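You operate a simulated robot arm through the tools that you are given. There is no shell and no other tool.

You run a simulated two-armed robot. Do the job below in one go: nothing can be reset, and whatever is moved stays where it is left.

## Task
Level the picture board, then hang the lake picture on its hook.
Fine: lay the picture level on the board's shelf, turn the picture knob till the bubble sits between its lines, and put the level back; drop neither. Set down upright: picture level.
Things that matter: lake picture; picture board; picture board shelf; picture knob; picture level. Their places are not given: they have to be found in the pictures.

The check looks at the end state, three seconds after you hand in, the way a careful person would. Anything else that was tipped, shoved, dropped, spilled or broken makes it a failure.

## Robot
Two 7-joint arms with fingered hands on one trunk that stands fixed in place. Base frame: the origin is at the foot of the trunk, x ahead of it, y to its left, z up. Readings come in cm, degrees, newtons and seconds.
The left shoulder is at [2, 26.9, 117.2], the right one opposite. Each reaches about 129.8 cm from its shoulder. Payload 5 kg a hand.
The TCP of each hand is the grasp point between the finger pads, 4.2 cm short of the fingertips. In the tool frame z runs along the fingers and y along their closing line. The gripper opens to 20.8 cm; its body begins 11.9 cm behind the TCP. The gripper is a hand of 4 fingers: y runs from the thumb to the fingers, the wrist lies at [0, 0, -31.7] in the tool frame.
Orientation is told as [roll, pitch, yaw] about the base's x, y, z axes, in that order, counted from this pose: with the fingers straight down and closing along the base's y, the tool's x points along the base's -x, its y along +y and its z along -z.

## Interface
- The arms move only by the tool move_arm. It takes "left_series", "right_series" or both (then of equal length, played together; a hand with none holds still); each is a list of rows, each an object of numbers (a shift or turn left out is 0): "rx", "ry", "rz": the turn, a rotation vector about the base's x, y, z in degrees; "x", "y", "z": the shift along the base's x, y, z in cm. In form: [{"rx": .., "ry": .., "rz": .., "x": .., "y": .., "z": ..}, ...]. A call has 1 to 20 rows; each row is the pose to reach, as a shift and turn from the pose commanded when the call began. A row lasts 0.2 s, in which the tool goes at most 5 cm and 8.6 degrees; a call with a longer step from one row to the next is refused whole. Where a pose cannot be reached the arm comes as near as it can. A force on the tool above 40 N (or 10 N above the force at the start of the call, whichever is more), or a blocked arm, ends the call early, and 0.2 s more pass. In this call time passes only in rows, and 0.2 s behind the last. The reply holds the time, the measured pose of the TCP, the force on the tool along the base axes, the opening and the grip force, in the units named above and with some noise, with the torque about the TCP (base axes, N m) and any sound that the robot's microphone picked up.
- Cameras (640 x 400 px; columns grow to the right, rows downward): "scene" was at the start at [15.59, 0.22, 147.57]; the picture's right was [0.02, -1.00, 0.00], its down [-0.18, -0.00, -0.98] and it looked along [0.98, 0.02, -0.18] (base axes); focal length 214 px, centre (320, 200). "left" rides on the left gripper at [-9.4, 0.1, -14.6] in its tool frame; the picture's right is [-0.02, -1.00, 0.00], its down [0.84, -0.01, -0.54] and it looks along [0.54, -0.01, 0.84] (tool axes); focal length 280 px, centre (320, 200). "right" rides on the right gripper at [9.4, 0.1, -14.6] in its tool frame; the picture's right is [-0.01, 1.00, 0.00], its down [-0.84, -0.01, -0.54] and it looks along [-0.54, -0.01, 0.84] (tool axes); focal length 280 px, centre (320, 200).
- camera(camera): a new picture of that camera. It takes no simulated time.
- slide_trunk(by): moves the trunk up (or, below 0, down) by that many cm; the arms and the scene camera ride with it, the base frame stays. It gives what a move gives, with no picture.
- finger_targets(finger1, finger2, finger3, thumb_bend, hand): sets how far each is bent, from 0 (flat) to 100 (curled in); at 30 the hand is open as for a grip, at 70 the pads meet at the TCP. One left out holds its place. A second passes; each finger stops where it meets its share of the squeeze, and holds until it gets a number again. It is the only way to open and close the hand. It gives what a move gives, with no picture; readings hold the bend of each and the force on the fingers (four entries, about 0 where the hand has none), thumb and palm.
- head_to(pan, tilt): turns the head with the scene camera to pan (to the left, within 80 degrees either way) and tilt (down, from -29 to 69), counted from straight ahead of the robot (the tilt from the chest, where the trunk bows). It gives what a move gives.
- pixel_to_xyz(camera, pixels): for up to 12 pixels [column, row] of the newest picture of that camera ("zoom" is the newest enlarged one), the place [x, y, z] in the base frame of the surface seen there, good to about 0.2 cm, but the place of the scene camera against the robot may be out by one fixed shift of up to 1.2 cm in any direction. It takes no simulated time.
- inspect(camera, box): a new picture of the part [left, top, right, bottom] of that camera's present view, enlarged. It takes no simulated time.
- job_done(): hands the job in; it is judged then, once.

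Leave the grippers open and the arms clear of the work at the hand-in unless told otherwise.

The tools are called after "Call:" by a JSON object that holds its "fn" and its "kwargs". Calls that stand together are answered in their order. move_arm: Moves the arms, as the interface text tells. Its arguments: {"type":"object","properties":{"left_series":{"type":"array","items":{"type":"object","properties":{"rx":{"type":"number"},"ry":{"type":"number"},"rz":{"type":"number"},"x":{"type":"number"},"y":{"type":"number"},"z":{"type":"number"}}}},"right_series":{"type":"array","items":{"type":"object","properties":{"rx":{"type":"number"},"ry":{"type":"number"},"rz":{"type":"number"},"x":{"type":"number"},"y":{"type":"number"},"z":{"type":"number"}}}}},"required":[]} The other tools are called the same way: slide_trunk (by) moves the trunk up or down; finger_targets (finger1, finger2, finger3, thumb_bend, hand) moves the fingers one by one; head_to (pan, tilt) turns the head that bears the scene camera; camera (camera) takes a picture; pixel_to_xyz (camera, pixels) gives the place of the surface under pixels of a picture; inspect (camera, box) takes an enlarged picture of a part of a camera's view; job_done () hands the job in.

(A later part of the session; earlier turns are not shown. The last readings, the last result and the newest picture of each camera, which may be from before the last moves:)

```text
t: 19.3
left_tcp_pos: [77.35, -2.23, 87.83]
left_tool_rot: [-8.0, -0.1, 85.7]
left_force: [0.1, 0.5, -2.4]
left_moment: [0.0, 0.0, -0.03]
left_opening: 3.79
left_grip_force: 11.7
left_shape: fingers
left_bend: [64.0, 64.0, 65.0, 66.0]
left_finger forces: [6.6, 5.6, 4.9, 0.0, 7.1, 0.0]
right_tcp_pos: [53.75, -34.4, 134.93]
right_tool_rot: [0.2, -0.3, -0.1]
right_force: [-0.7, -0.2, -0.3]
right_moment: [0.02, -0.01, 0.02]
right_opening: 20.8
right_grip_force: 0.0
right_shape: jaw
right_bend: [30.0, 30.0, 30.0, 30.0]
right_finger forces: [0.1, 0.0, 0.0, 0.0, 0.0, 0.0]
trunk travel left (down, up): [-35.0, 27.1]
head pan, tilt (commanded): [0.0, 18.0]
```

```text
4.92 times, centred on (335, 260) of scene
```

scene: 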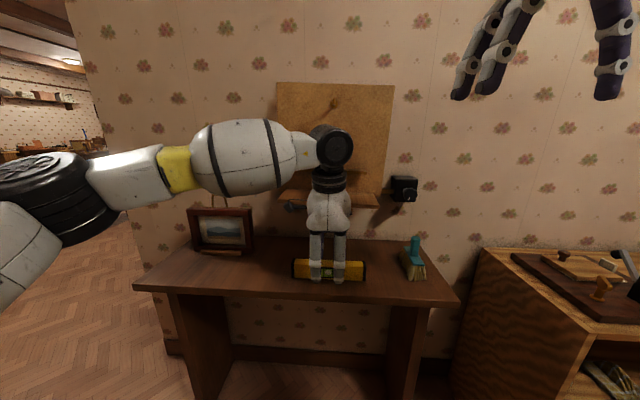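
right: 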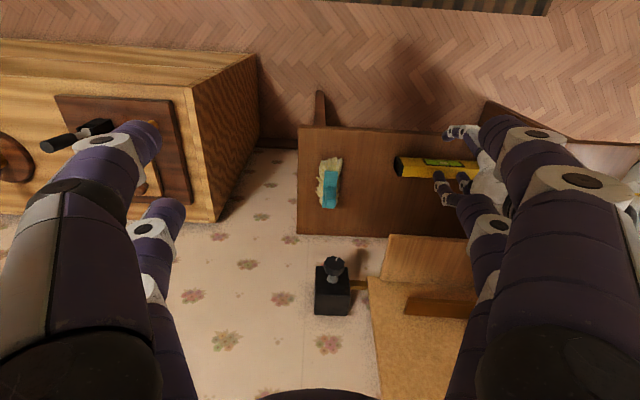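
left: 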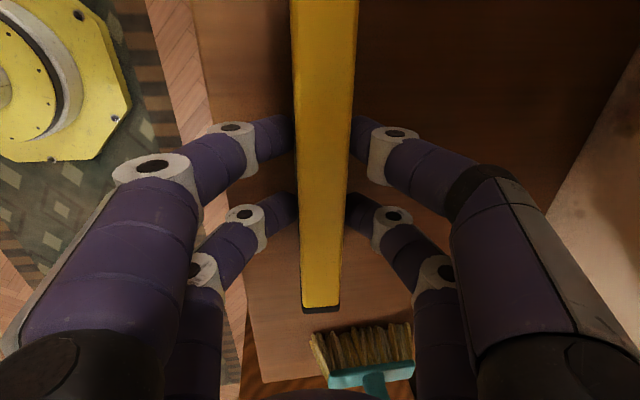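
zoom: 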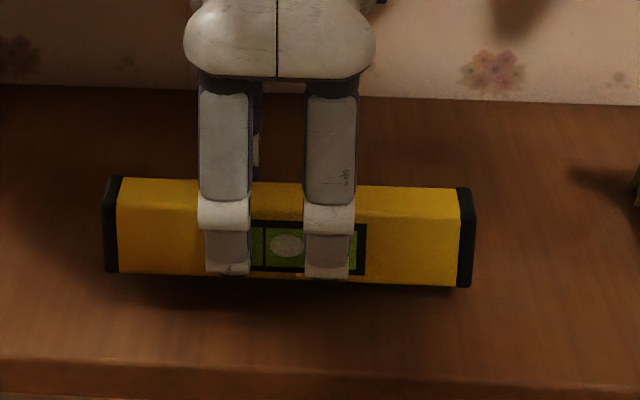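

Lift is clean: about 2.4 N of weight, level still square in the hand. Now I back off from the shelf edge, raise to z≈113, roll 2.2° to match the sagging shelf, and come forward to x≈78 for a check.

Call:
{"fn": "move_arm", "kwargs": {"left_series": [{"x": -3, "z": 1.5}, {"x": -6, "z": 3.5}, {"x": -9, "z": 6.5}, {"x": -11.4, "z": 10}, {"x": -11.4, "z": 14}, {"x": -11.4, "z": 18}, {"x": -11.4, "z": 22, "rx": 0.7}, {"x": -11.4, "z": 25.2, "rx": 1.4}, {"x": -8.4, "z": 25.2, "rx": 2.2}, {"x": -4.9, "z": 25.2, "rx": 2.2}, {"x": -1.4, "z": 25.2, "rx": 2.2}, {"x": 1, "z": 25.2, "rx": 2.2}]}}

Call:
{"fn": "camera", "kwargs": {"camera": "left"}}

Call:
{"fn": "camera", "kwargs": {"camera": "scene"}}

Call:
{"fn": "camera", "kwargs": {"camera": "right"}}

```text
t: 21.9
left_tcp_pos: [78.5, -2.31, 113.07]
left_tool_rot: [-7.9, -2.3, 85.8]
left_force: [0.1, 0.7, -2.2]
left_moment: [-0.02, 0.03, 0.01]
left_opening: 3.79
left_grip_force: 11.4
left_shape: fingers
left_bend: [64.0, 64.0, 65.0, 66.0]
left_finger forces: [6.5, 5.5, 4.9, 0.0, 6.8, 0.0]
right_tcp_pos: [53.7, -34.49, 134.81]
right_tool_rot: [0.2, -0.3, 0.0]
right_force: [0.0, -0.6, 0.4]
right_moment: [0.02, -0.02, 0.01]
right_opening: 20.78
right_grip_force: 0.0
right_shape: jaw
right_bend: [30.0, 30.0, 30.0, 30.0]
right_finger forces: [0.0, 0.1, 0.0, 0.0, 0.0, 0.1]
trunk travel left (down, up): [-35.0, 27.1]
head pan, tilt (commanded): [0.0, 18.0]
```

```text
taken
```

left: 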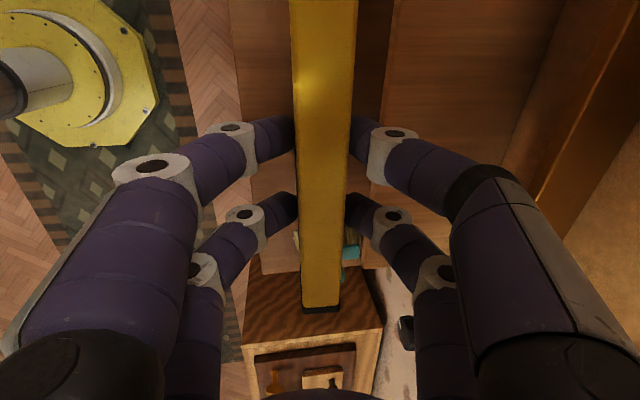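

```text
taken
```

scene: 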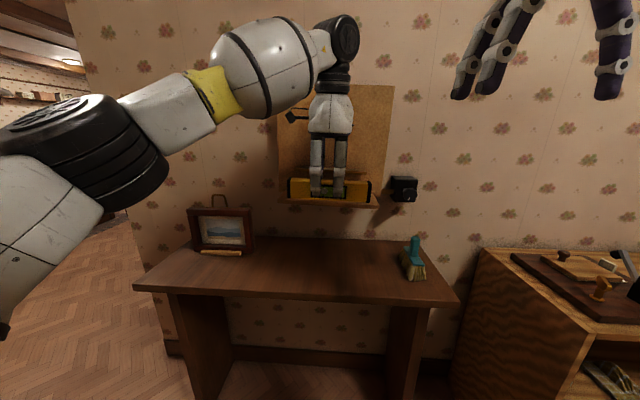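

```text
taken
```

right: 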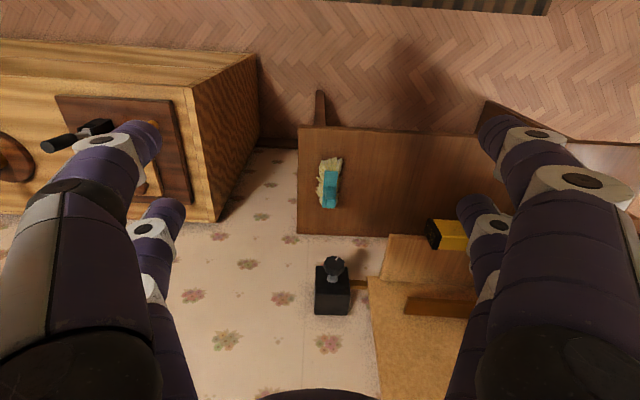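

I'll measure shelf edge, bar and level in this left-camera view.

Call:
{"fn": "pixel_to_xyz", "kwargs": {"camera": "left", "pixels": [[370, 60], [396, 60], [420, 60], [520, 60], [400, 30], [390, 200], [580, 100], [612, 60], [300, 200], [345, 200], [297, 60], [355, 60]]}}

Call:
{"fn": "inspect", "kwargs": {"camera": "left", "box": [240, 0, 640, 250]}}

```text
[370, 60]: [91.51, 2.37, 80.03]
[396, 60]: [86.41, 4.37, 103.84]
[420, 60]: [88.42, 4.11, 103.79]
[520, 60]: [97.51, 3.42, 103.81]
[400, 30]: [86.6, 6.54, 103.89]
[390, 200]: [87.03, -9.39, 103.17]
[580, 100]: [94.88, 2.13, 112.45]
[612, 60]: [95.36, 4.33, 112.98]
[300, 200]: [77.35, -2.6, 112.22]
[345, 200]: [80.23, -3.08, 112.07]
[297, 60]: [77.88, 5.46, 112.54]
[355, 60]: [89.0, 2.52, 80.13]
```

```text
1.60 times, centred on (440, 125) of left
```

zoom: 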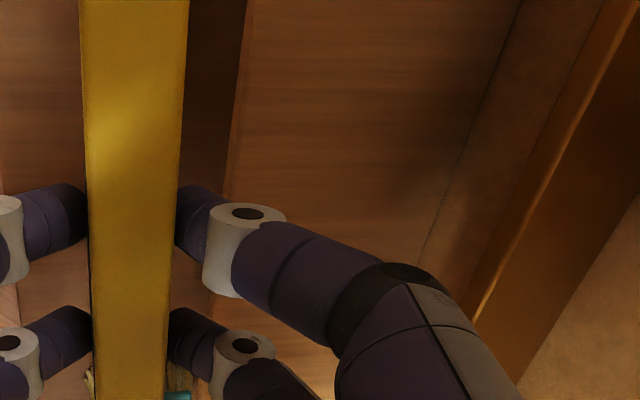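

Shelf edge is at x≈85.7 here, bar front at x≈94.6, shelf top z≈103.5, level bottom z≈106.4. Moving forward 8.8 cm then down 2.2 cm and checking.

Call:
{"fn": "move_arm", "kwargs": {"left_series": [{"x": 2.2}, {"x": 4.4}, {"x": 6.6}, {"x": 8.8}, {"x": 8.8, "z": -0.8}, {"x": 8.8, "z": -1.6}, {"x": 8.8, "z": -2.2}]}}

Call:
{"fn": "camera", "kwargs": {"camera": "left"}}

Call:
{"fn": "inspect", "kwargs": {"camera": "scene", "box": [270, 80, 420, 220]}}

Call:
{"fn": "inspect", "kwargs": {"camera": "right", "box": [350, 200, 500, 330]}}

```text
t: 23.7
left_tcp_pos: [87.02, 1.42, 112.63]
left_tool_rot: [-8.3, -0.7, 87.9]
left_force: [0.5, -0.8, -2.3]
left_moment: [-0.03, 0.04, 0.0]
left_opening: 3.8
left_grip_force: 12.0
left_shape: fingers
left_bend: [64.0, 64.0, 65.0, 66.0]
left_finger forces: [6.1, 5.9, 5.0, 0.0, 6.8, 0.0]
left hand out of reach, approached as far as the arm can: row 3, 4, 5, 6, 7
right_tcp_pos: [53.83, -34.31, 134.78]
right_tool_rot: [0.0, -0.3, 0.0]
right_force: [0.1, 0.4, -0.7]
right_moment: [-0.08, 0.02, 0.02]
right_opening: 20.8
right_grip_force: 0.1
right_shape: jaw
right_bend: [30.0, 30.0, 30.0, 30.0]
right_finger forces: [0.0, 0.0, 0.0, 0.0, 0.1, 0.0]
trunk travel left (down, up): [-35.0, 27.1]
head pan, tilt (commanded): [0.0, 18.0]
stopped in row 7 (left hand): the arm was blocked; the commanded pose is now the measured one
```

```text
taken
```

left: 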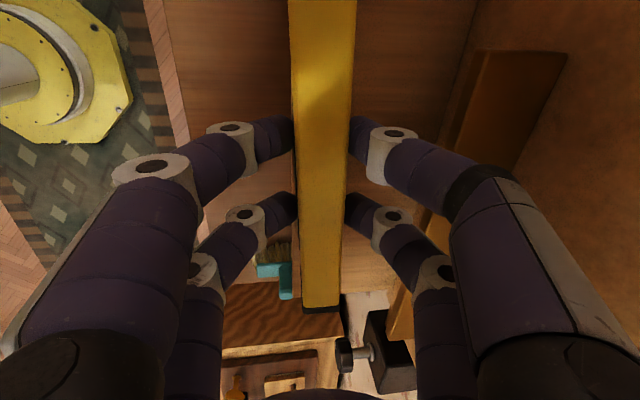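

```text
2.86 times, centred on (345, 150) of scene
```

zoom: 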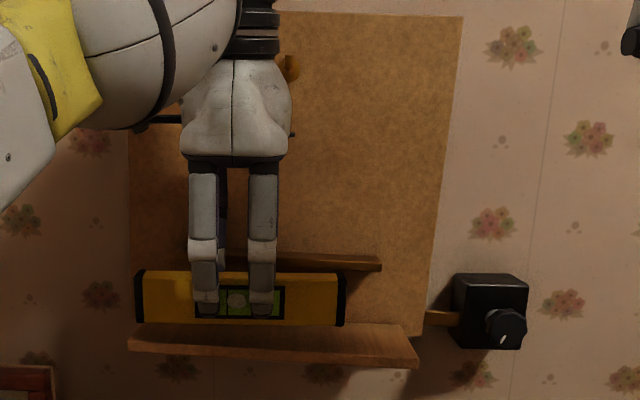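

```text
3.08 times, centred on (425, 265) of right
```

zoom: 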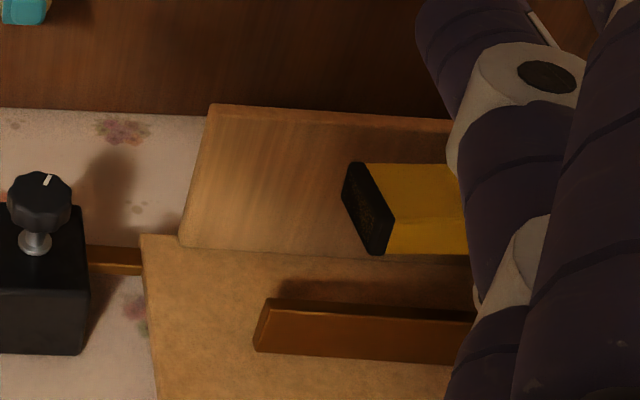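

The arm reached its limit (wrist too high above the lowered shoulder), stopping free in the air at (87.0, 1.4, 112.6) with the level still held. I'll back off 14 cm, straighten the orientation, and then raise the trunk 18 cm to gain reach.

Call:
{"fn": "move_arm", "kwargs": {"left_series": [{"x": -3.5}, {"x": -7, "y": -1, "rx": 0.5, "ry": 0.1, "rz": -0.7}, {"x": -10.5, "y": -2.4, "rx": 1, "ry": 0.3, "rz": -1.4}, {"x": -14, "y": -3.7, "rx": 1.6, "ry": 0.4, "rz": -2.1}, {"x": -16, "y": -3.7, "rx": 1.6, "ry": 0.4, "rz": -2.1}]}}

Call:
{"fn": "slide_trunk", "kwargs": {"by": 18}}

Call:
{"fn": "camera", "kwargs": {"camera": "scene"}}

Call:
{"fn": "camera", "kwargs": {"camera": "left"}}

```text
t: 24.9
left_tcp_pos: [70.81, -2.44, 112.52]
left_tool_rot: [-7.8, -2.4, 85.5]
left_force: [0.6, -0.3, -1.4]
left_moment: [-0.11, 0.04, -0.01]
left_opening: 3.76
left_grip_force: 11.1
left_shape: fingers
left_bend: [64.0, 64.0, 65.0, 66.0]
left_finger forces: [5.9, 5.6, 4.9, 0.0, 6.4, 0.1]
right_tcp_pos: [53.91, -34.26, 134.71]
right_tool_rot: [0.1, -0.3, 0.1]
right_force: [0.2, 1.0, -0.8]
right_moment: [-0.17, 0.0, 0.0]
right_opening: 20.81
right_grip_force: 0.1
right_shape: jaw
right_bend: [30.0, 30.0, 30.0, 30.0]
right_finger forces: [0.1, 0.1, 0.0, 0.2, 0.0, 0.0]
trunk travel left (down, up): [-35.0, 27.1]
head pan, tilt (commanded): [0.0, 18.0]
```

```text
t: 26.9
left_tcp_pos: [70.85, -2.62, 130.57]
left_tool_rot: [-7.8, -2.4, 85.3]
left_force: [0.3, -0.5, -2.0]
left_moment: [0.0, 0.07, 0.0]
left_opening: 3.76
left_grip_force: 11.9
left_shape: fingers
left_bend: [64.0, 64.0, 65.0, 66.0]
left_finger forces: [5.9, 5.6, 4.9, 0.0, 6.4, 0.0]
right_tcp_pos: [53.8, -34.44, 152.6]
right_tool_rot: [0.1, -0.3, 0.0]
right_force: [-0.2, -1.2, -1.1]
right_moment: [0.0, 0.05, -0.02]
right_opening: 20.81
right_grip_force: 0.1
right_shape: jaw
right_bend: [30.0, 30.0, 30.0, 30.0]
right_finger forces: [0.1, 0.1, 0.1, 0.0, 0.1, 0.0]
trunk travel left (down, up): [-53.0, 9.1]
head pan, tilt (commanded): [0.0, 18.0]
```

```text
taken
```

scene: 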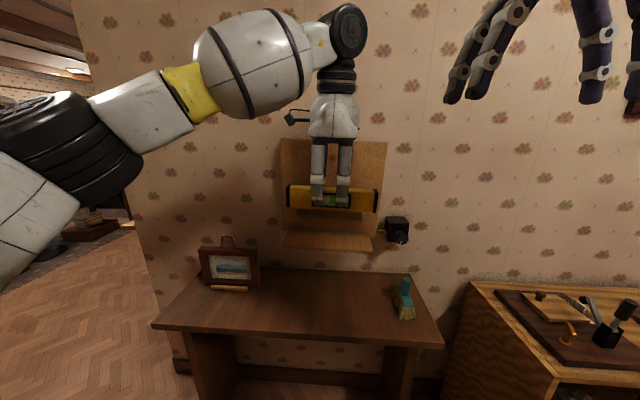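

```text
taken
```

left: 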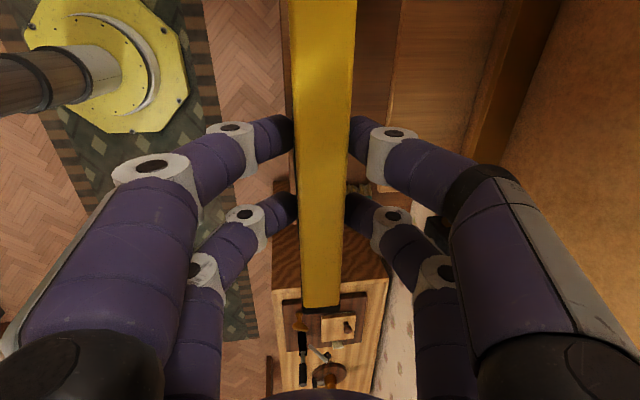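

Now the shoulder is higher. I'll lower 17.6 cm to z≈113 in front of the shelf, then advance to x≈87.3.

Call:
{"fn": "move_arm", "kwargs": {"left_series": [{"z": -4.4}, {"z": -8.8, "rz": 0.3}, {"z": -13.2, "y": 0.2, "rz": 0.3}, {"z": -17.5, "y": 0.3, "rz": 0.3}, {"x": 4, "z": -17.5, "y": 0.3, "rz": 0.3}, {"x": 8, "z": -17.5, "y": 0.3, "rz": 0.3}, {"x": 11, "z": -17.5, "y": 0.3, "rz": 0.3}, {"x": 14, "z": -17.5, "y": 0.3, "rz": 0.3}, {"x": 16.4, "z": -17.5, "y": 0.3, "rz": 0.3}]}}

Call:
{"fn": "camera", "kwargs": {"camera": "left"}}

Call:
{"fn": "inspect", "kwargs": {"camera": "scene", "box": [260, 120, 420, 270]}}

Call:
{"fn": "camera", "kwargs": {"camera": "right"}}

```text
t: 28.9
left_tcp_pos: [87.26, -2.45, 113.13]
left_tool_rot: [-7.8, -2.4, 85.6]
left_force: [0.7, -1.1, -1.8]
left_moment: [0.05, 0.04, 0.0]
left_opening: 3.76
left_grip_force: 11.9
left_shape: fingers
left_bend: [64.0, 64.0, 65.0, 66.0]
left_finger forces: [5.9, 5.6, 4.9, 0.0, 6.3, 0.0]
right_tcp_pos: [53.72, -34.44, 152.76]
right_tool_rot: [0.2, -0.3, 0.0]
right_force: [-1.0, -0.6, 0.2]
right_moment: [0.02, -0.02, -0.01]
right_opening: 20.8
right_grip_force: 0.0
right_shape: jaw
right_bend: [30.0, 30.0, 30.0, 30.0]
right_finger forces: [0.0, 0.1, 0.0, 0.1, 0.1, 0.0]
trunk travel left (down, up): [-53.0, 9.1]
head pan, tilt (commanded): [0.0, 18.0]
```

```text
taken
```

left: 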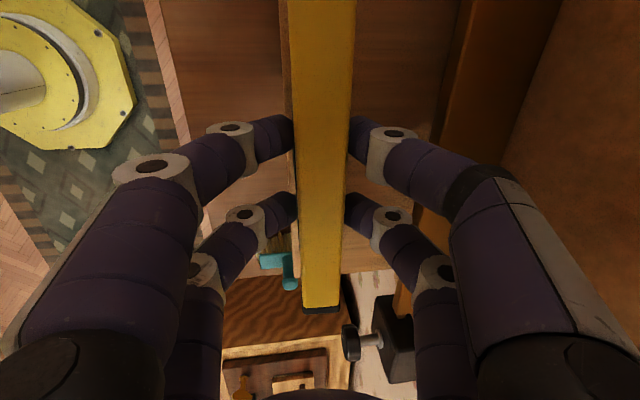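

```text
2.67 times, centred on (340, 195) of scene
```

zoom: 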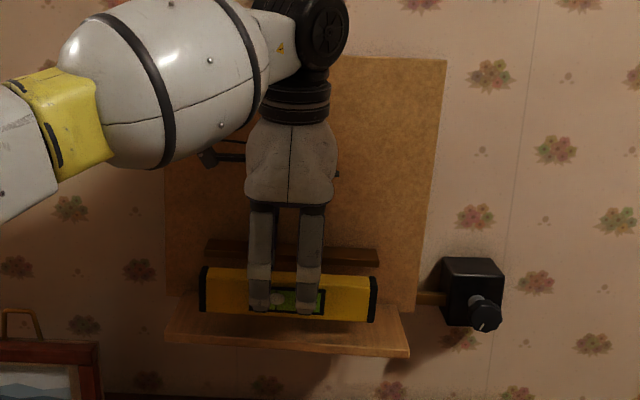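

```text
taken
```

right: 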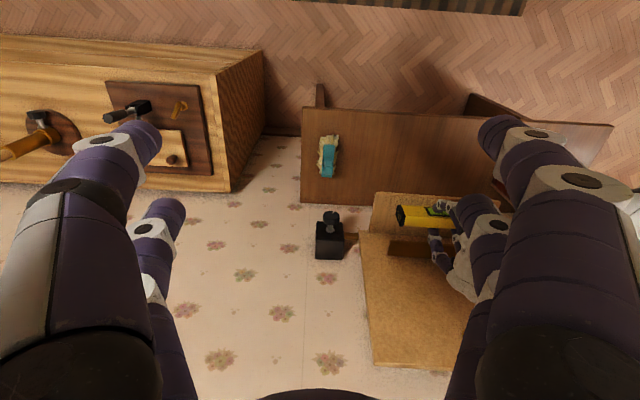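

In place above the shelf. I'll check finger-to-bar clearance through the right camera before lowering.

Call:
{"fn": "inspect", "kwargs": {"camera": "right", "box": [360, 180, 500, 290]}}

Call:
{"fn": "pixel_to_xyz", "kwargs": {"camera": "left", "pixels": [[440, 120], [455, 130], [460, 60], [310, 200], [345, 200], [300, 60], [350, 60], [287, 60], [275, 60], [410, 60]]}}

```text
3.64 times, centred on (430, 235) of right
```

zoom: 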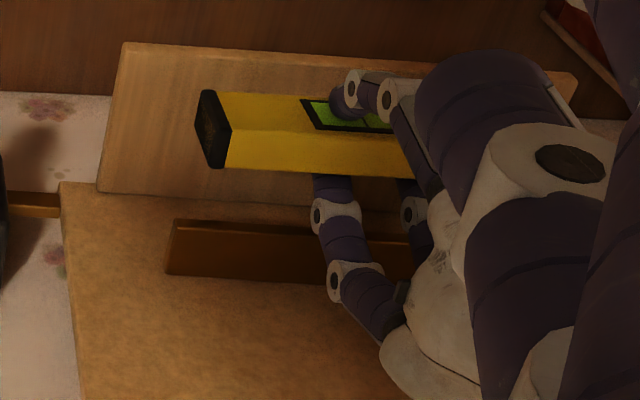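

```text
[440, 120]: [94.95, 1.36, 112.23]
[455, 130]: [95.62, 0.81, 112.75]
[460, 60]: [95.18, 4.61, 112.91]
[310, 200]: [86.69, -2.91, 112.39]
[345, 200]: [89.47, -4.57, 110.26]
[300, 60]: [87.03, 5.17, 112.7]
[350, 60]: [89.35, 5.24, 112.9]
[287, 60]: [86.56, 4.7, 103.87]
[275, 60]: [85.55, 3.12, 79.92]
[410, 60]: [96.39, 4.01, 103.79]
```

Clear. I'll nudge 0.2 cm deeper and lower 2.6 cm.

Call:
{"fn": "move_arm", "kwargs": {"left_series": [{"x": 0.2, "z": -0.7}, {"x": 0.2, "z": -1.4}, {"x": 0.2, "z": -2.0}, {"x": 0.2, "z": -2.6}]}}

Call:
{"fn": "inspect", "kwargs": {"camera": "right", "box": [360, 180, 500, 290]}}

Call:
{"fn": "inspect", "kwargs": {"camera": "scene", "box": [280, 190, 400, 265]}}

```text
t: 29.9
left_tcp_pos: [87.45, -2.42, 110.46]
left_tool_rot: [-8.0, -2.4, 85.8]
left_force: [0.4, 0.3, -2.4]
left_moment: [-0.03, 0.0, 0.0]
left_opening: 3.75
left_grip_force: 10.9
left_shape: fingers
left_bend: [64.0, 64.0, 65.0, 66.0]
left_finger forces: [5.9, 5.4, 4.9, 0.1, 6.3, 0.1]
right_tcp_pos: [53.66, -34.4, 152.78]
right_tool_rot: [0.0, -0.3, 0.0]
right_force: [0.1, 0.4, -0.2]
right_moment: [-0.02, 0.02, -0.04]
right_opening: 20.78
right_grip_force: 0.1
right_shape: jaw
right_bend: [30.0, 30.0, 30.0, 30.0]
right_finger forces: [0.0, 0.0, 0.1, 0.1, 0.1, 0.1]
trunk travel left (down, up): [-53.0, 9.1]
head pan, tilt (commanded): [0.0, 18.0]
```

```text
3.64 times, centred on (430, 235) of right
```

zoom: 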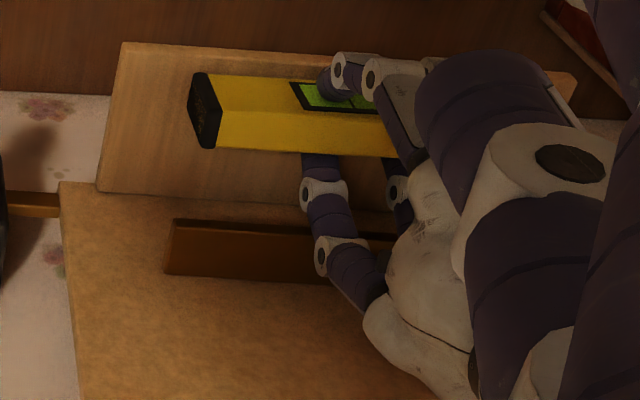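

```text
5.33 times, centred on (340, 228) of scene
```

zoom: 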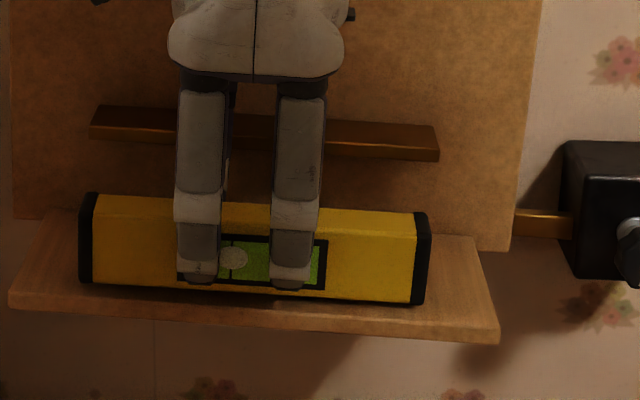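

Hovering just above the shelf. Lowering gently in small steps until the force shows contact.

Call:
{"fn": "move_arm", "kwargs": {"left_series": [{"z": -0.15}, {"z": -0.3}, {"z": -0.4}]}}

```text
t: 30.7
left_tcp_pos: [87.39, -2.55, 110.07]
left_tool_rot: [-8.0, -2.4, 85.6]
left_force: [0.5, 0.2, -2.9]
left_moment: [0.0, 0.0, 0.0]
left_opening: 3.75
left_grip_force: 11.1
left_shape: fingers
left_bend: [64.0, 64.0, 65.0, 66.0]
left_finger forces: [6.0, 5.5, 5.0, 0.0, 6.4, 0.0]
right_tcp_pos: [53.62, -34.37, 152.74]
right_tool_rot: [0.1, -0.2, 0.0]
right_force: [-0.2, -0.1, -0.7]
right_moment: [0.03, 0.03, -0.02]
right_opening: 20.78
right_grip_force: 0.1
right_shape: jaw
right_bend: [30.0, 30.0, 30.0, 30.0]
right_finger forces: [0.0, 0.0, 0.0, 0.1, 0.0, 0.0]
trunk travel left (down, up): [-53.0, 9.1]
head pan, tilt (commanded): [0.0, 18.0]
```

No contact yet (still -2.9 N). Continuing down in tiny steps.

Call:
{"fn": "move_arm", "kwargs": {"left_series": [{"z": -0.1}, {"z": -0.2}]}}

Call:
{"fn": "inspect", "kwargs": {"camera": "scene", "box": [280, 190, 400, 265]}}

```text
t: 31.3
left_tcp_pos: [87.51, -2.5, 109.95]
left_tool_rot: [-8.0, -2.4, 85.7]
left_force: [0.3, 0.9, -1.6]
left_moment: [0.0, 0.03, 0.04]
left_opening: 3.76
left_grip_force: 11.2
left_shape: fingers
left_bend: [64.0, 64.0, 65.0, 66.0]
left_finger forces: [5.9, 5.4, 5.0, 0.0, 6.4, 0.1]
right_tcp_pos: [53.82, -34.49, 152.74]
right_tool_rot: [0.0, -0.3, -0.1]
right_force: [-0.9, -0.7, 0.3]
right_moment: [0.01, 0.01, 0.04]
right_opening: 20.8
right_grip_force: 0.1
right_shape: jaw
right_bend: [30.0, 30.0, 30.0, 30.0]
right_finger forces: [0.0, 0.1, 0.1, 0.0, 0.0, 0.0]
trunk travel left (down, up): [-53.0, 9.1]
head pan, tilt (commanded): [0.0, 18.0]
```

```text
5.33 times, centred on (340, 228) of scene
```

zoom: 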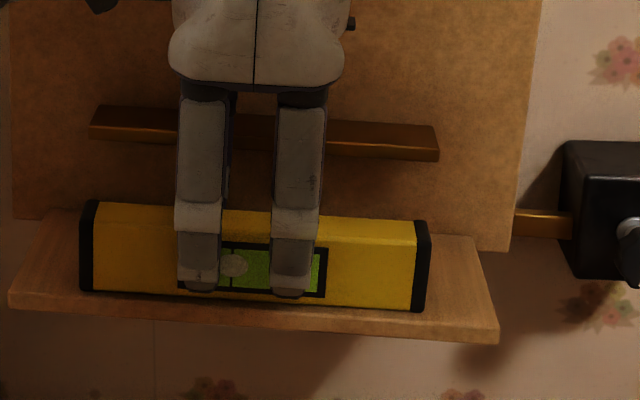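

Force is just starting to change (-1.6 N). A bit further down.

Call:
{"fn": "move_arm", "kwargs": {"left_series": [{"z": -0.1}, {"z": -0.2}]}}

```text
t: 31.9
left_tcp_pos: [87.42, -2.38, 109.83]
left_tool_rot: [-8.0, -2.5, 85.6]
left_force: [1.6, 0.4, 6.3]
left_moment: [0.01, -0.01, 0.0]
left_opening: 3.72
left_grip_force: 13.2
left_shape: fingers
left_bend: [64.0, 65.0, 65.0, 66.0]
left_finger forces: [6.4, 5.8, 6.1, 0.0, 8.2, 0.1]
right_tcp_pos: [53.69, -34.35, 152.81]
right_tool_rot: [0.0, -0.3, -0.1]
right_force: [0.6, 0.1, 0.1]
right_moment: [0.01, 0.02, -0.02]
right_opening: 20.8
right_grip_force: 0.1
right_shape: jaw
right_bend: [30.0, 30.0, 30.0, 30.0]
right_finger forces: [0.0, 0.0, 0.0, 0.0, 0.0, 0.0]
trunk travel left (down, up): [-53.0, 9.1]
head pan, tilt (commanded): [0.0, 18.0]
```

The level is seated on the shelf (+6.3 N). I'll relieve 0.1 cm of pressure and open the fingers a little, to 61.

Call:
{"fn": "move_arm", "kwargs": {"left_series": [{"z": 0.1}]}}

Call:
{"fn": "finger_targets", "kwargs": {"hand": "left", "finger1": 61.5, "finger2": 61.5, "finger3": 61.5, "thumb_bend": 61.5}}

Call:
{"fn": "camera", "kwargs": {"camera": "left"}}

Call:
{"fn": "inspect", "kwargs": {"camera": "scene", "box": [280, 190, 400, 265]}}

Call:
{"fn": "inspect", "kwargs": {"camera": "right", "box": [360, 180, 500, 290]}}

```text
t: 32.3
left_tcp_pos: [87.41, -2.33, 109.82]
left_tool_rot: [-7.9, -2.3, 85.7]
left_force: [1.2, -0.2, 3.9]
left_moment: [0.03, -0.07, 0.01]
left_opening: 3.73
left_grip_force: 12.4
left_shape: fingers
left_bend: [64.0, 65.0, 65.0, 66.0]
left_finger forces: [6.4, 5.7, 6.0, 0.0, 7.7, 0.1]
right_tcp_pos: [53.69, -34.45, 152.8]
right_tool_rot: [0.1, -0.2, 0.0]
right_force: [-1.8, 0.2, 0.1]
right_moment: [-0.01, -0.01, 0.04]
right_opening: 20.81
right_grip_force: 0.0
right_shape: jaw
right_bend: [30.0, 30.0, 30.0, 30.0]
right_finger forces: [0.0, 0.0, 0.1, 0.0, 0.1, 0.1]
trunk travel left (down, up): [-53.0, 9.1]
head pan, tilt (commanded): [0.0, 18.0]
```

```text
t: 33.3
left_tcp_pos: [87.37, -2.51, 109.87]
left_tool_rot: [-7.9, -2.5, 85.7]
left_force: [-4.8, 1.7, -0.9]
left_moment: [0.01, -0.06, -0.09]
left_opening: 5.45
left_grip_force: 2.5
left_shape: fingers
left_bend: [61.0, 61.0, 62.0, 61.0]
left_finger forces: [0.0, 0.0, 4.7, 0.0, 0.0, 0.1]
right_tcp_pos: [53.71, -34.35, 152.64]
right_tool_rot: [0.1, -0.2, 0.0]
right_force: [0.0, 0.4, -0.1]
right_moment: [-0.02, 0.04, 0.0]
right_opening: 20.81
right_grip_force: 0.1
right_shape: jaw
right_bend: [30.0, 30.0, 30.0, 30.0]
right_finger forces: [0.1, 0.1, 0.1, 0.0, 0.1, 0.0]
trunk travel left (down, up): [-53.0, 9.1]
head pan, tilt (commanded): [0.0, 18.0]
```

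```text
taken
```

left: 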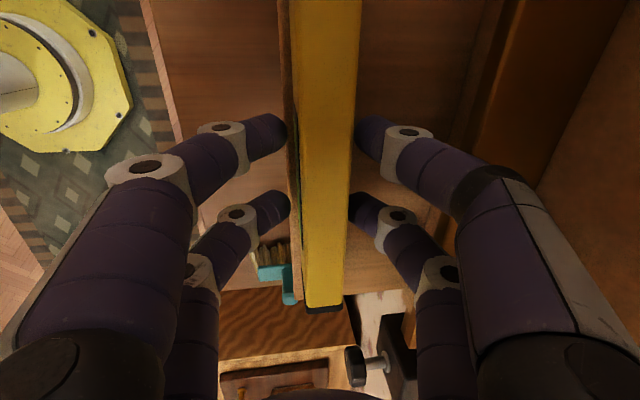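

```text
5.33 times, centred on (340, 228) of scene
```

zoom: 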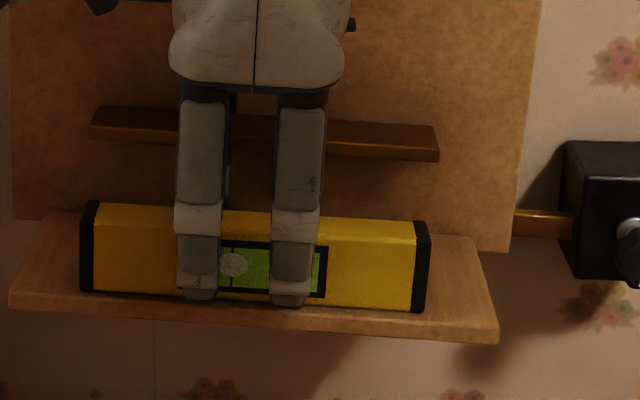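

```text
3.64 times, centred on (430, 235) of right
```

zoom: 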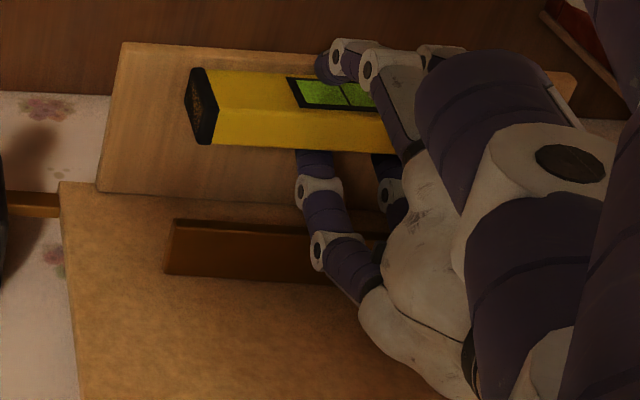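

Fingers 1, 2 and thumb are free, but finger3 shows 4.7 N — its outside is lightly touching the bar. The finger gets narrower lower down, so lifting straight up frees it. Lifting 1 cm and checking.

Call:
{"fn": "move_arm", "kwargs": {"left_series": [{"z": 0.3}, {"z": 0.7}, {"z": 1.1}]}}

Call:
{"fn": "inspect", "kwargs": {"camera": "scene", "box": [280, 190, 400, 265]}}

Call:
{"fn": "inspect", "kwargs": {"camera": "right", "box": [360, 180, 500, 290]}}

```text
t: 34.1
left_tcp_pos: [87.5, -2.53, 110.94]
left_tool_rot: [-7.9, -2.4, 85.6]
left_force: [-2.5, -0.6, 0.2]
left_moment: [-0.05, -0.05, -0.07]
left_opening: 5.46
left_grip_force: 0.4
left_shape: fingers
left_bend: [61.0, 61.0, 62.0, 61.0]
left_finger forces: [0.1, 0.0, 1.7, 0.0, 0.1, 0.0]
right_tcp_pos: [53.74, -34.47, 152.83]
right_tool_rot: [0.1, -0.3, 0.0]
right_force: [-0.3, -0.1, -0.3]
right_moment: [0.04, -0.03, 0.02]
right_opening: 20.82
right_grip_force: 0.1
right_shape: jaw
right_bend: [30.0, 30.0, 30.0, 30.0]
right_finger forces: [0.1, 0.0, 0.1, 0.1, 0.1, 0.0]
trunk travel left (down, up): [-53.0, 9.1]
head pan, tilt (commanded): [0.0, 18.0]
```

```text
5.33 times, centred on (340, 228) of scene
```

zoom: 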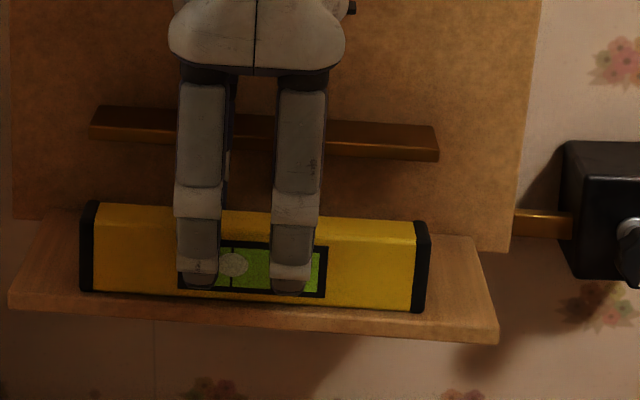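

```text
3.64 times, centred on (430, 235) of right
```

zoom: 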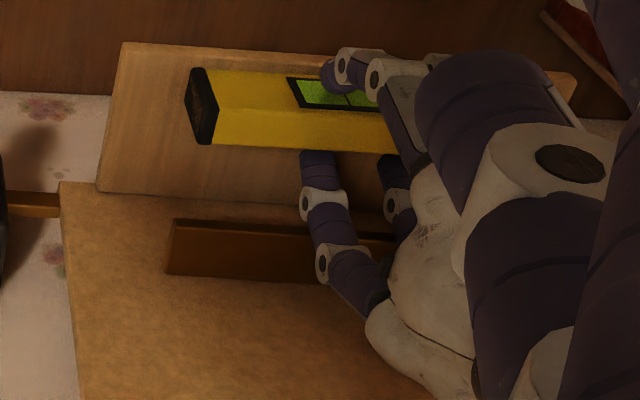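

The level stays put and the contact is easing (1.7 N). Continuing straight up until the tips clear the level, then back and away.

Call:
{"fn": "move_arm", "kwargs": {"left_series": [{"z": 0.6}, {"z": 1.3}, {"z": 2.2}, {"z": 3.4}, {"z": 4.6}]}}

Call:
{"fn": "inspect", "kwargs": {"camera": "scene", "box": [260, 150, 420, 270]}}

```text
t: 35.3
left_tcp_pos: [87.49, -2.52, 115.57]
left_tool_rot: [-8.0, -2.2, 85.7]
left_force: [0.4, 0.3, -0.6]
left_moment: [0.06, 0.0, -0.03]
left_opening: 5.47
left_grip_force: 0.0
left_shape: fingers
left_bend: [61.0, 61.0, 61.0, 61.0]
left_finger forces: [0.0, 0.0, 0.0, 0.1, 0.0, 0.0]
right_tcp_pos: [53.7, -34.38, 152.79]
right_tool_rot: [0.2, -0.3, 0.0]
right_force: [1.1, -0.2, 0.7]
right_moment: [0.06, -0.04, -0.02]
right_opening: 20.78
right_grip_force: 0.1
right_shape: jaw
right_bend: [30.0, 30.0, 30.0, 30.0]
right_finger forces: [0.0, 0.1, 0.0, 0.1, 0.0, 0.1]
trunk travel left (down, up): [-53.0, 9.1]
head pan, tilt (commanded): [0.0, 18.0]
```

```text
3.33 times, centred on (340, 210) of scene
```

zoom: 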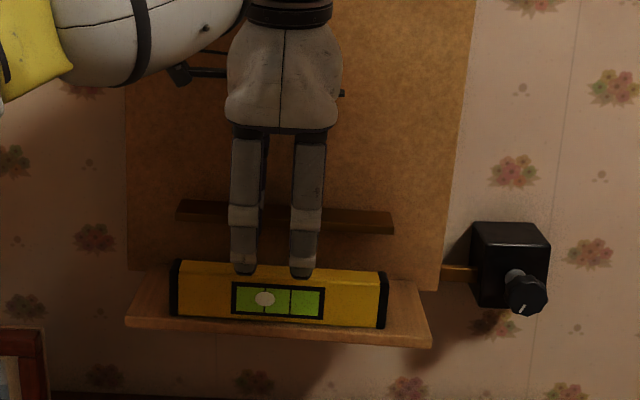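

The level rests flat on the shelf; its bubble at (265,299) sits left of the middle cell, so the left end is high. I'll retreat the left hand back and to the left, while bringing the right hand round to point forward (ry -90°) toward the knob's front.

Call:
{"fn": "move_arm", "kwargs": {"left_series": [{"x": -3.5}, {"x": -8}, {"x": -12.5}, {"x": -17}, {"x": -21}, {"x": -23, "y": 4}, {"x": -23, "y": 8.5}, {"x": -23, "y": 13}, {"x": -23, "y": 17.5}, {"x": -23, "y": 22}, {"x": -23, "y": 26}], "right_series": [{"x": 1.8, "y": 0.3, "z": -3.4, "ry": -8.18}, {"x": 3.6, "y": 0.6, "z": -6.8, "ry": -16.36}, {"x": 5.4, "y": 0.9, "z": -10.2, "ry": -24.54}, {"x": 7.2, "y": 1.2, "z": -13.6, "ry": -32.72}, {"x": 9, "y": 1.5, "z": -17, "ry": -40.9}, {"x": 10.8, "y": 1.8, "z": -20.4, "ry": -49.1}, {"x": 12.6, "y": 2.1, "z": -23.8, "ry": -57.3}, {"x": 14.4, "y": 2.4, "z": -27.2, "ry": -65.45}, {"x": 16.2, "y": 2.7, "z": -30.6, "ry": -73.6}, {"x": 18, "y": 3, "z": -34, "ry": -81.8}, {"x": 19.8, "y": 3.3, "z": -37.4, "ry": -90}]}}

Call:
{"fn": "camera", "kwargs": {"camera": "scene"}}

Call:
{"fn": "camera", "kwargs": {"camera": "right"}}

```text
t: 37.6
left_tcp_pos: [64.58, 19.53, 115.23]
left_tool_rot: [-7.6, -2.5, 85.7]
left_force: [1.4, -0.6, -1.0]
left_moment: [0.04, 0.14, 0.0]
left_opening: 5.49
left_grip_force: 0.1
left_shape: fingers
left_bend: [61.0, 61.0, 61.0, 61.0]
left_finger forces: [0.0, 0.0, 0.0, 0.0, 0.0, 0.0]
right_tcp_pos: [66.29, -31.44, 142.9]
right_tool_rot: [177.8, -77.5, -177.4]
right_force: [1.5, 0.5, -4.2]
right_moment: [0.05, -0.52, 0.0]
right_opening: 20.8
right_grip_force: 0.0
right_shape: jaw
right_bend: [30.0, 30.0, 30.0, 30.0]
right_finger forces: [0.1, 0.0, 0.1, 0.1, 0.0, 0.1]
right hand out of reach, approached as far as the arm can: row 11
trunk travel left (down, up): [-53.0, 9.1]
head pan, tilt (commanded): [0.0, 18.0]
stopped in row 11 (right hand): the force on the tool passed its limit at 85 N (the readings are from after the stop); the commanded pose is now the measured one
```

```text
taken
```

scene: 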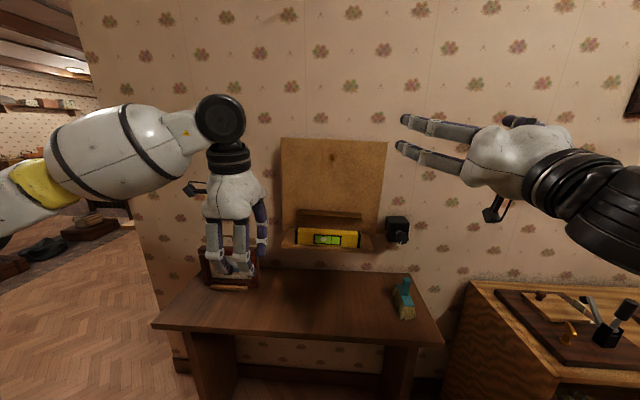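

```text
taken
```

right: 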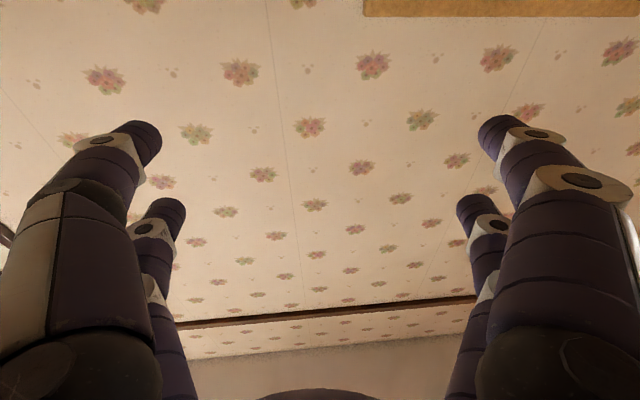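

The level on the shelf is fine. The right arm hit a fold limit and swung to (66.3, -31.4, 142.9), nothing was touched. I'll bring it forward to x≈80 while levelling its pitch to exactly forward, with the fingers narrowed to 56 first.

Call:
{"fn": "finger_targets", "kwargs": {"hand": "right", "finger1": 56, "finger2": 56, "finger3": 56, "thumb_bend": 56}}

Call:
{"fn": "move_arm", "kwargs": {"right_series": [{"x": 3, "ry": 3, "rz": -1}, {"x": 6, "ry": 6, "rz": -2}, {"x": 9, "ry": 9, "rz": -3}, {"x": 12, "ry": 12.5, "rz": -4.5}]}}

Call:
{"fn": "camera", "kwargs": {"camera": "scene"}}

Call:
{"fn": "camera", "kwargs": {"camera": "right"}}

```text
t: 38.6
left_tcp_pos: [64.38, 19.61, 115.42]
left_tool_rot: [-7.8, -2.5, 85.7]
left_force: [-0.1, -0.7, -0.4]
left_moment: [0.05, -0.02, -0.01]
left_opening: 5.52
left_grip_force: 0.1
left_shape: fingers
left_bend: [61.0, 61.0, 61.0, 61.0]
left_finger forces: [0.0, 0.0, 0.1, 0.0, 0.1, 0.0]
right_tcp_pos: [66.08, -31.34, 142.92]
right_tool_rot: [177.7, -77.6, -177.3]
right_force: [0.4, 0.5, -0.4]
right_moment: [0.04, -0.05, -0.01]
right_opening: 8.18
right_grip_force: 0.0
right_shape: fingers
right_bend: [56.0, 56.0, 56.0, 56.0]
right_finger forces: [0.0, 0.0, 0.0, 0.0, 0.1, 0.0]
trunk travel left (down, up): [-53.0, 9.1]
head pan, tilt (commanded): [0.0, 18.0]
```

```text
t: 39.6
left_tcp_pos: [64.56, 19.62, 115.32]
left_tool_rot: [-7.8, -2.4, 85.7]
left_force: [-0.7, 0.4, -0.8]
left_moment: [-0.05, 0.02, -0.01]
left_opening: 5.51
left_grip_force: 0.0
left_shape: fingers
left_bend: [61.0, 61.0, 61.0, 61.0]
left_finger forces: [0.0, 0.0, 0.0, 0.0, 0.0, 0.1]
right_tcp_pos: [78.13, -31.31, 142.78]
right_tool_rot: [32.4, -89.9, -36.5]
right_force: [1.0, 0.1, -0.2]
right_moment: [0.01, 0.03, 0.01]
right_opening: 8.17
right_grip_force: 0.1
right_shape: fingers
right_bend: [56.0, 56.0, 56.0, 56.0]
right_finger forces: [0.0, 0.0, 0.0, 0.0, 0.1, 0.1]
trunk travel left (down, up): [-53.0, 9.1]
head pan, tilt (commanded): [0.0, 18.0]
```

```text
taken
```

scene: 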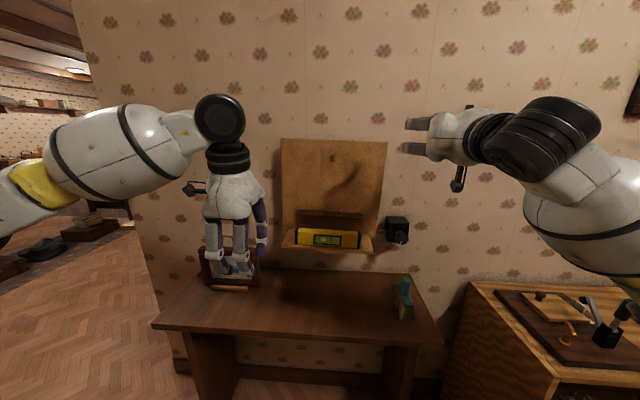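

```text
taken
```

right: 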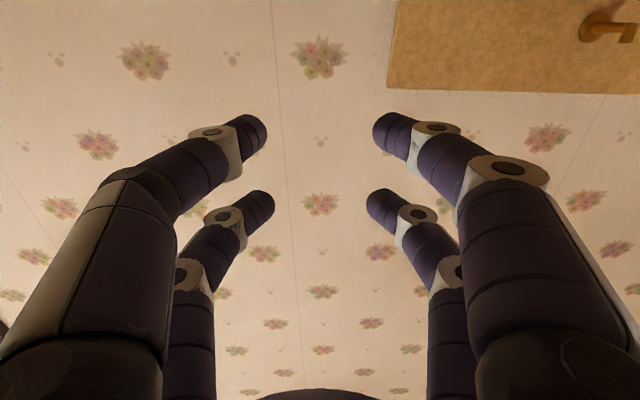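

Right hand points straight forward now. The hook even shows in the right camera. Moving down toward the knob's front: to about (82, -31, 120) first.

Call:
{"fn": "move_arm", "kwargs": {"right_series": [{"x": 1, "z": -4}, {"x": 2, "z": -8}, {"x": 3, "z": -12}, {"x": 4, "z": -16}, {"x": 4, "z": -20}]}}

Call:
{"fn": "camera", "kwargs": {"camera": "right"}}

Call:
{"fn": "camera", "kwargs": {"camera": "scene"}}

```text
t: 40.8
left_tcp_pos: [64.6, 19.39, 115.24]
left_tool_rot: [-7.7, -2.5, 85.7]
left_force: [1.6, -1.0, -1.1]
left_moment: [0.13, 0.14, 0.01]
left_opening: 5.51
left_grip_force: 0.1
left_shape: fingers
left_bend: [61.0, 61.0, 61.0, 61.0]
left_finger forces: [0.1, 0.0, 0.0, 0.0, 0.1, 0.0]
right_tcp_pos: [81.95, -31.88, 126.0]
right_tool_rot: [-3.9, -87.6, 0.0]
right_force: [1.1, -0.2, -1.1]
right_moment: [-0.03, -0.05, 0.11]
right_opening: 8.15
right_grip_force: 0.0
right_shape: fingers
right_bend: [56.0, 56.0, 56.0, 56.0]
right_finger forces: [0.0, 0.0, 0.1, 0.1, 0.0, 0.0]
right hand out of reach, approached as far as the arm can: row 4, 5
trunk travel left (down, up): [-53.0, 9.1]
head pan, tilt (commanded): [0.0, 18.0]
```

```text
taken
```

right: 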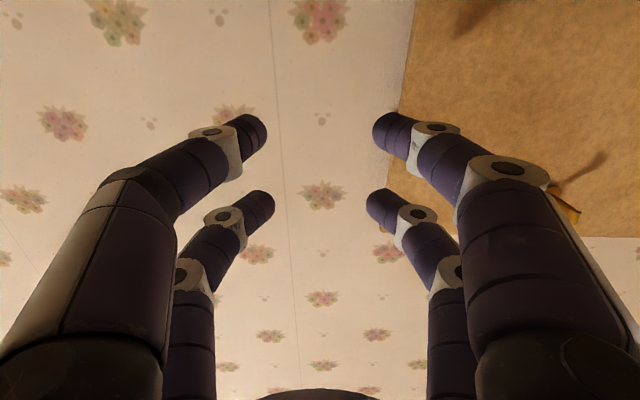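

```text
taken
```

scene: 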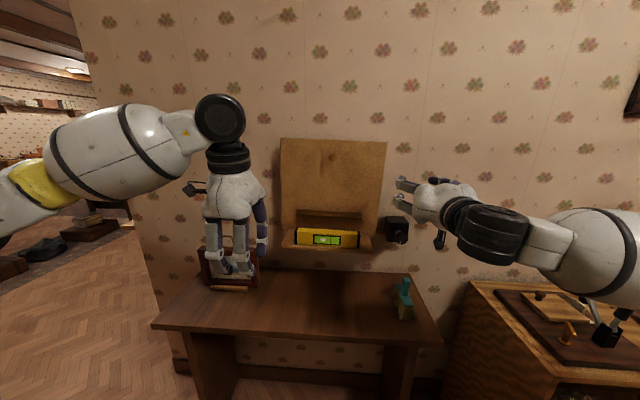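

With the shoulder this high, the right wrist can't get lower than z≈126 pointing forward. Lowering the trunk would fix that; first I check where the right arm and the cabinet are, so nothing is bumped on the way down.

Call:
{"fn": "pixel_to_xyz", "kwargs": {"camera": "scene", "pixels": [[630, 290], [590, 270], [560, 260], [520, 285], [480, 285], [450, 395], [620, 320], [605, 335], [515, 270], [420, 345], [160, 325], [635, 215]]}}

Call:
{"fn": "head_to", "kwargs": {"pan": -45, "tilt": 30}}

Call:
{"fn": "camera", "kwargs": {"camera": "scene"}}

```text
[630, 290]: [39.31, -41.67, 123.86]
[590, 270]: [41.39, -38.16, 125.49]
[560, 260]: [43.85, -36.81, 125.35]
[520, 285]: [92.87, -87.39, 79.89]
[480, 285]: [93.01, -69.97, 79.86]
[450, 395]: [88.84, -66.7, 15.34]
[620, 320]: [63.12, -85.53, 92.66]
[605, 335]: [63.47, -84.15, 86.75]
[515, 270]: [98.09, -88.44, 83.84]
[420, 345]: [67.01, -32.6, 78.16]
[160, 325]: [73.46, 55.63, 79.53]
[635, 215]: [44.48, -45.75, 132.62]
```

```text
t: 41.9
left_tcp_pos: [64.58, 19.51, 115.32]
left_tool_rot: [-7.7, -2.5, 85.8]
left_force: [0.7, 0.0, -0.3]
left_moment: [0.03, 0.0, 0.03]
left_opening: 5.5
left_grip_force: 0.0
left_shape: fingers
left_bend: [61.0, 61.0, 61.0, 61.0]
left_finger forces: [0.0, 0.0, 0.0, 0.0, 0.0, 0.0]
right_tcp_pos: [81.78, -31.75, 126.04]
right_tool_rot: [-5.6, -87.6, 1.8]
right_force: [1.4, -0.1, -0.3]
right_moment: [0.02, -0.06, 0.02]
right_opening: 8.15
right_grip_force: 0.2
right_shape: fingers
right_bend: [56.0, 56.0, 56.0, 56.0]
right_finger forces: [0.0, 0.0, 0.0, 0.1, 0.0, 0.0]
trunk travel left (down, up): [-53.0, 9.1]
head pan, tilt (commanded): [-45.0, 30.0]
```

```text
taken
```

scene: 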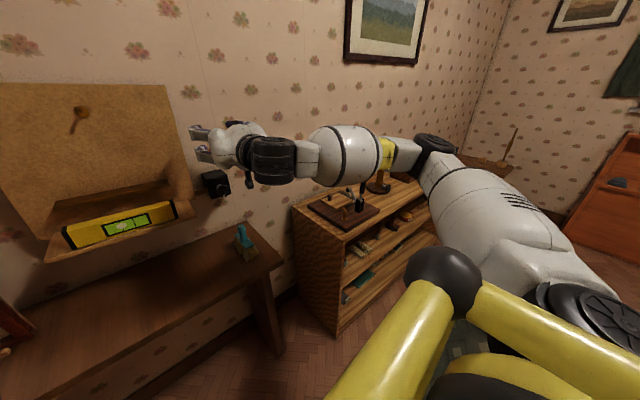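

I see the right elbow out at (430,150). Checking its position relative to the cabinet.

Call:
{"fn": "pixel_to_xyz", "kwargs": {"camera": "scene", "pixels": [[432, 150], [400, 155], [345, 155], [470, 190], [440, 180], [350, 225], [375, 180], [345, 330], [415, 190], [272, 160], [345, 235], [425, 255]]}}

```text
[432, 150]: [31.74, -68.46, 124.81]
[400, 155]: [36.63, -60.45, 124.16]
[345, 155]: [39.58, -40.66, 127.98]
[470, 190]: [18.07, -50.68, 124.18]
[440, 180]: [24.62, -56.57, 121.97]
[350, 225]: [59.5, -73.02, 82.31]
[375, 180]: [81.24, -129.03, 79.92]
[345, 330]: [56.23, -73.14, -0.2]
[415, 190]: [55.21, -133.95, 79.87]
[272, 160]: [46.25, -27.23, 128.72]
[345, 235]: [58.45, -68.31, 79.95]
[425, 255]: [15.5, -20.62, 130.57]
```

The elbow (x≈36, y≈-72) stays well in front of the cabinet (x≥56), so lowering is safe once both hands are raised. Raising the right hand to z≈145 and moving the left hand back and up.

Call:
{"fn": "move_arm", "kwargs": {"left_series": [{"x": -2, "y": 1.5, "z": 4.2}, {"x": -4, "y": 3, "z": 8.4}, {"x": -6, "y": 4.5, "z": 12.6}, {"x": -8, "y": 6, "z": 16.8}, {"x": -10, "y": 7.5, "z": 21}, {"x": -12, "y": 9, "z": 25}], "right_series": [{"z": 4}, {"z": 8}, {"z": 12}, {"z": 16}, {"z": 20}, {"z": 22}]}}

Call:
{"fn": "camera", "kwargs": {"camera": "scene"}}

Call:
{"fn": "head_to", "kwargs": {"pan": 45, "tilt": 30}}

Call:
{"fn": "camera", "kwargs": {"camera": "scene"}}

```text
t: 43.3
left_tcp_pos: [52.3, 28.59, 140.42]
left_tool_rot: [-7.9, -2.3, 85.8]
left_force: [-1.6, 0.0, 0.1]
left_moment: [0.0, -0.14, 0.03]
left_opening: 5.5
left_grip_force: 0.1
left_shape: fingers
left_bend: [61.0, 61.0, 61.0, 61.0]
left_finger forces: [0.0, 0.0, 0.1, 0.1, 0.0, 0.0]
right_tcp_pos: [81.45, -31.78, 148.17]
right_tool_rot: [130.4, -89.8, -134.5]
right_force: [-1.9, -1.0, 0.6]
right_moment: [-0.01, 0.18, 0.1]
right_opening: 8.15
right_grip_force: 0.0
right_shape: fingers
right_bend: [56.0, 56.0, 56.0, 56.0]
right_finger forces: [0.0, 0.0, 0.1, 0.1, 0.1, 0.1]
trunk travel left (down, up): [-53.0, 9.1]
head pan, tilt (commanded): [-45.0, 30.0]
```

```text
taken
```

scene: 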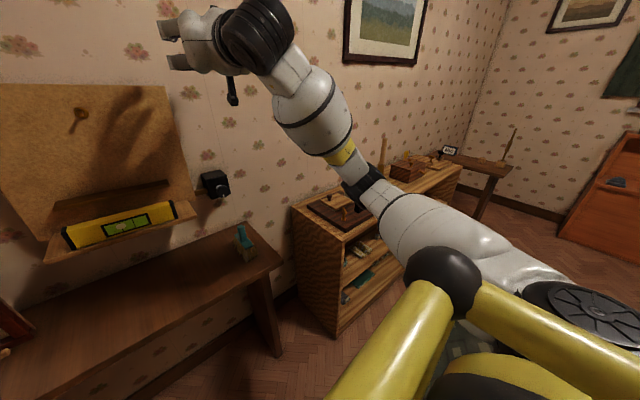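

```text
t: 45.0
left_tcp_pos: [52.41, 28.47, 140.3]
left_tool_rot: [-7.7, -2.6, 85.7]
left_force: [-0.2, 0.3, -0.2]
left_moment: [0.05, 0.0, 0.02]
left_opening: 5.51
left_grip_force: 0.0
left_shape: fingers
left_bend: [61.0, 61.0, 61.0, 61.0]
left_finger forces: [0.1, 0.0, 0.1, 0.0, 0.0, 0.1]
right_tcp_pos: [81.65, -31.72, 148.03]
right_tool_rot: [81.6, -89.9, -85.7]
right_force: [0.0, -0.2, 0.5]
right_moment: [0.0, 0.02, 0.01]
right_opening: 8.12
right_grip_force: 0.1
right_shape: fingers
right_bend: [56.0, 56.0, 56.0, 56.0]
right_finger forces: [0.1, 0.0, 0.1, 0.1, 0.0, 0.0]
trunk travel left (down, up): [-53.0, 9.1]
head pan, tilt (commanded): [45.0, 30.0]
```

```text
taken
```

scene: 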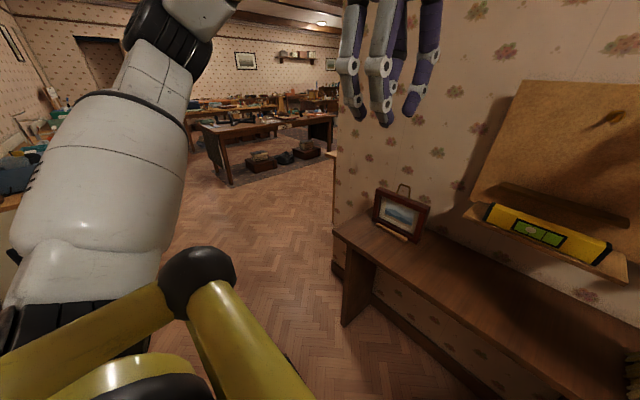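

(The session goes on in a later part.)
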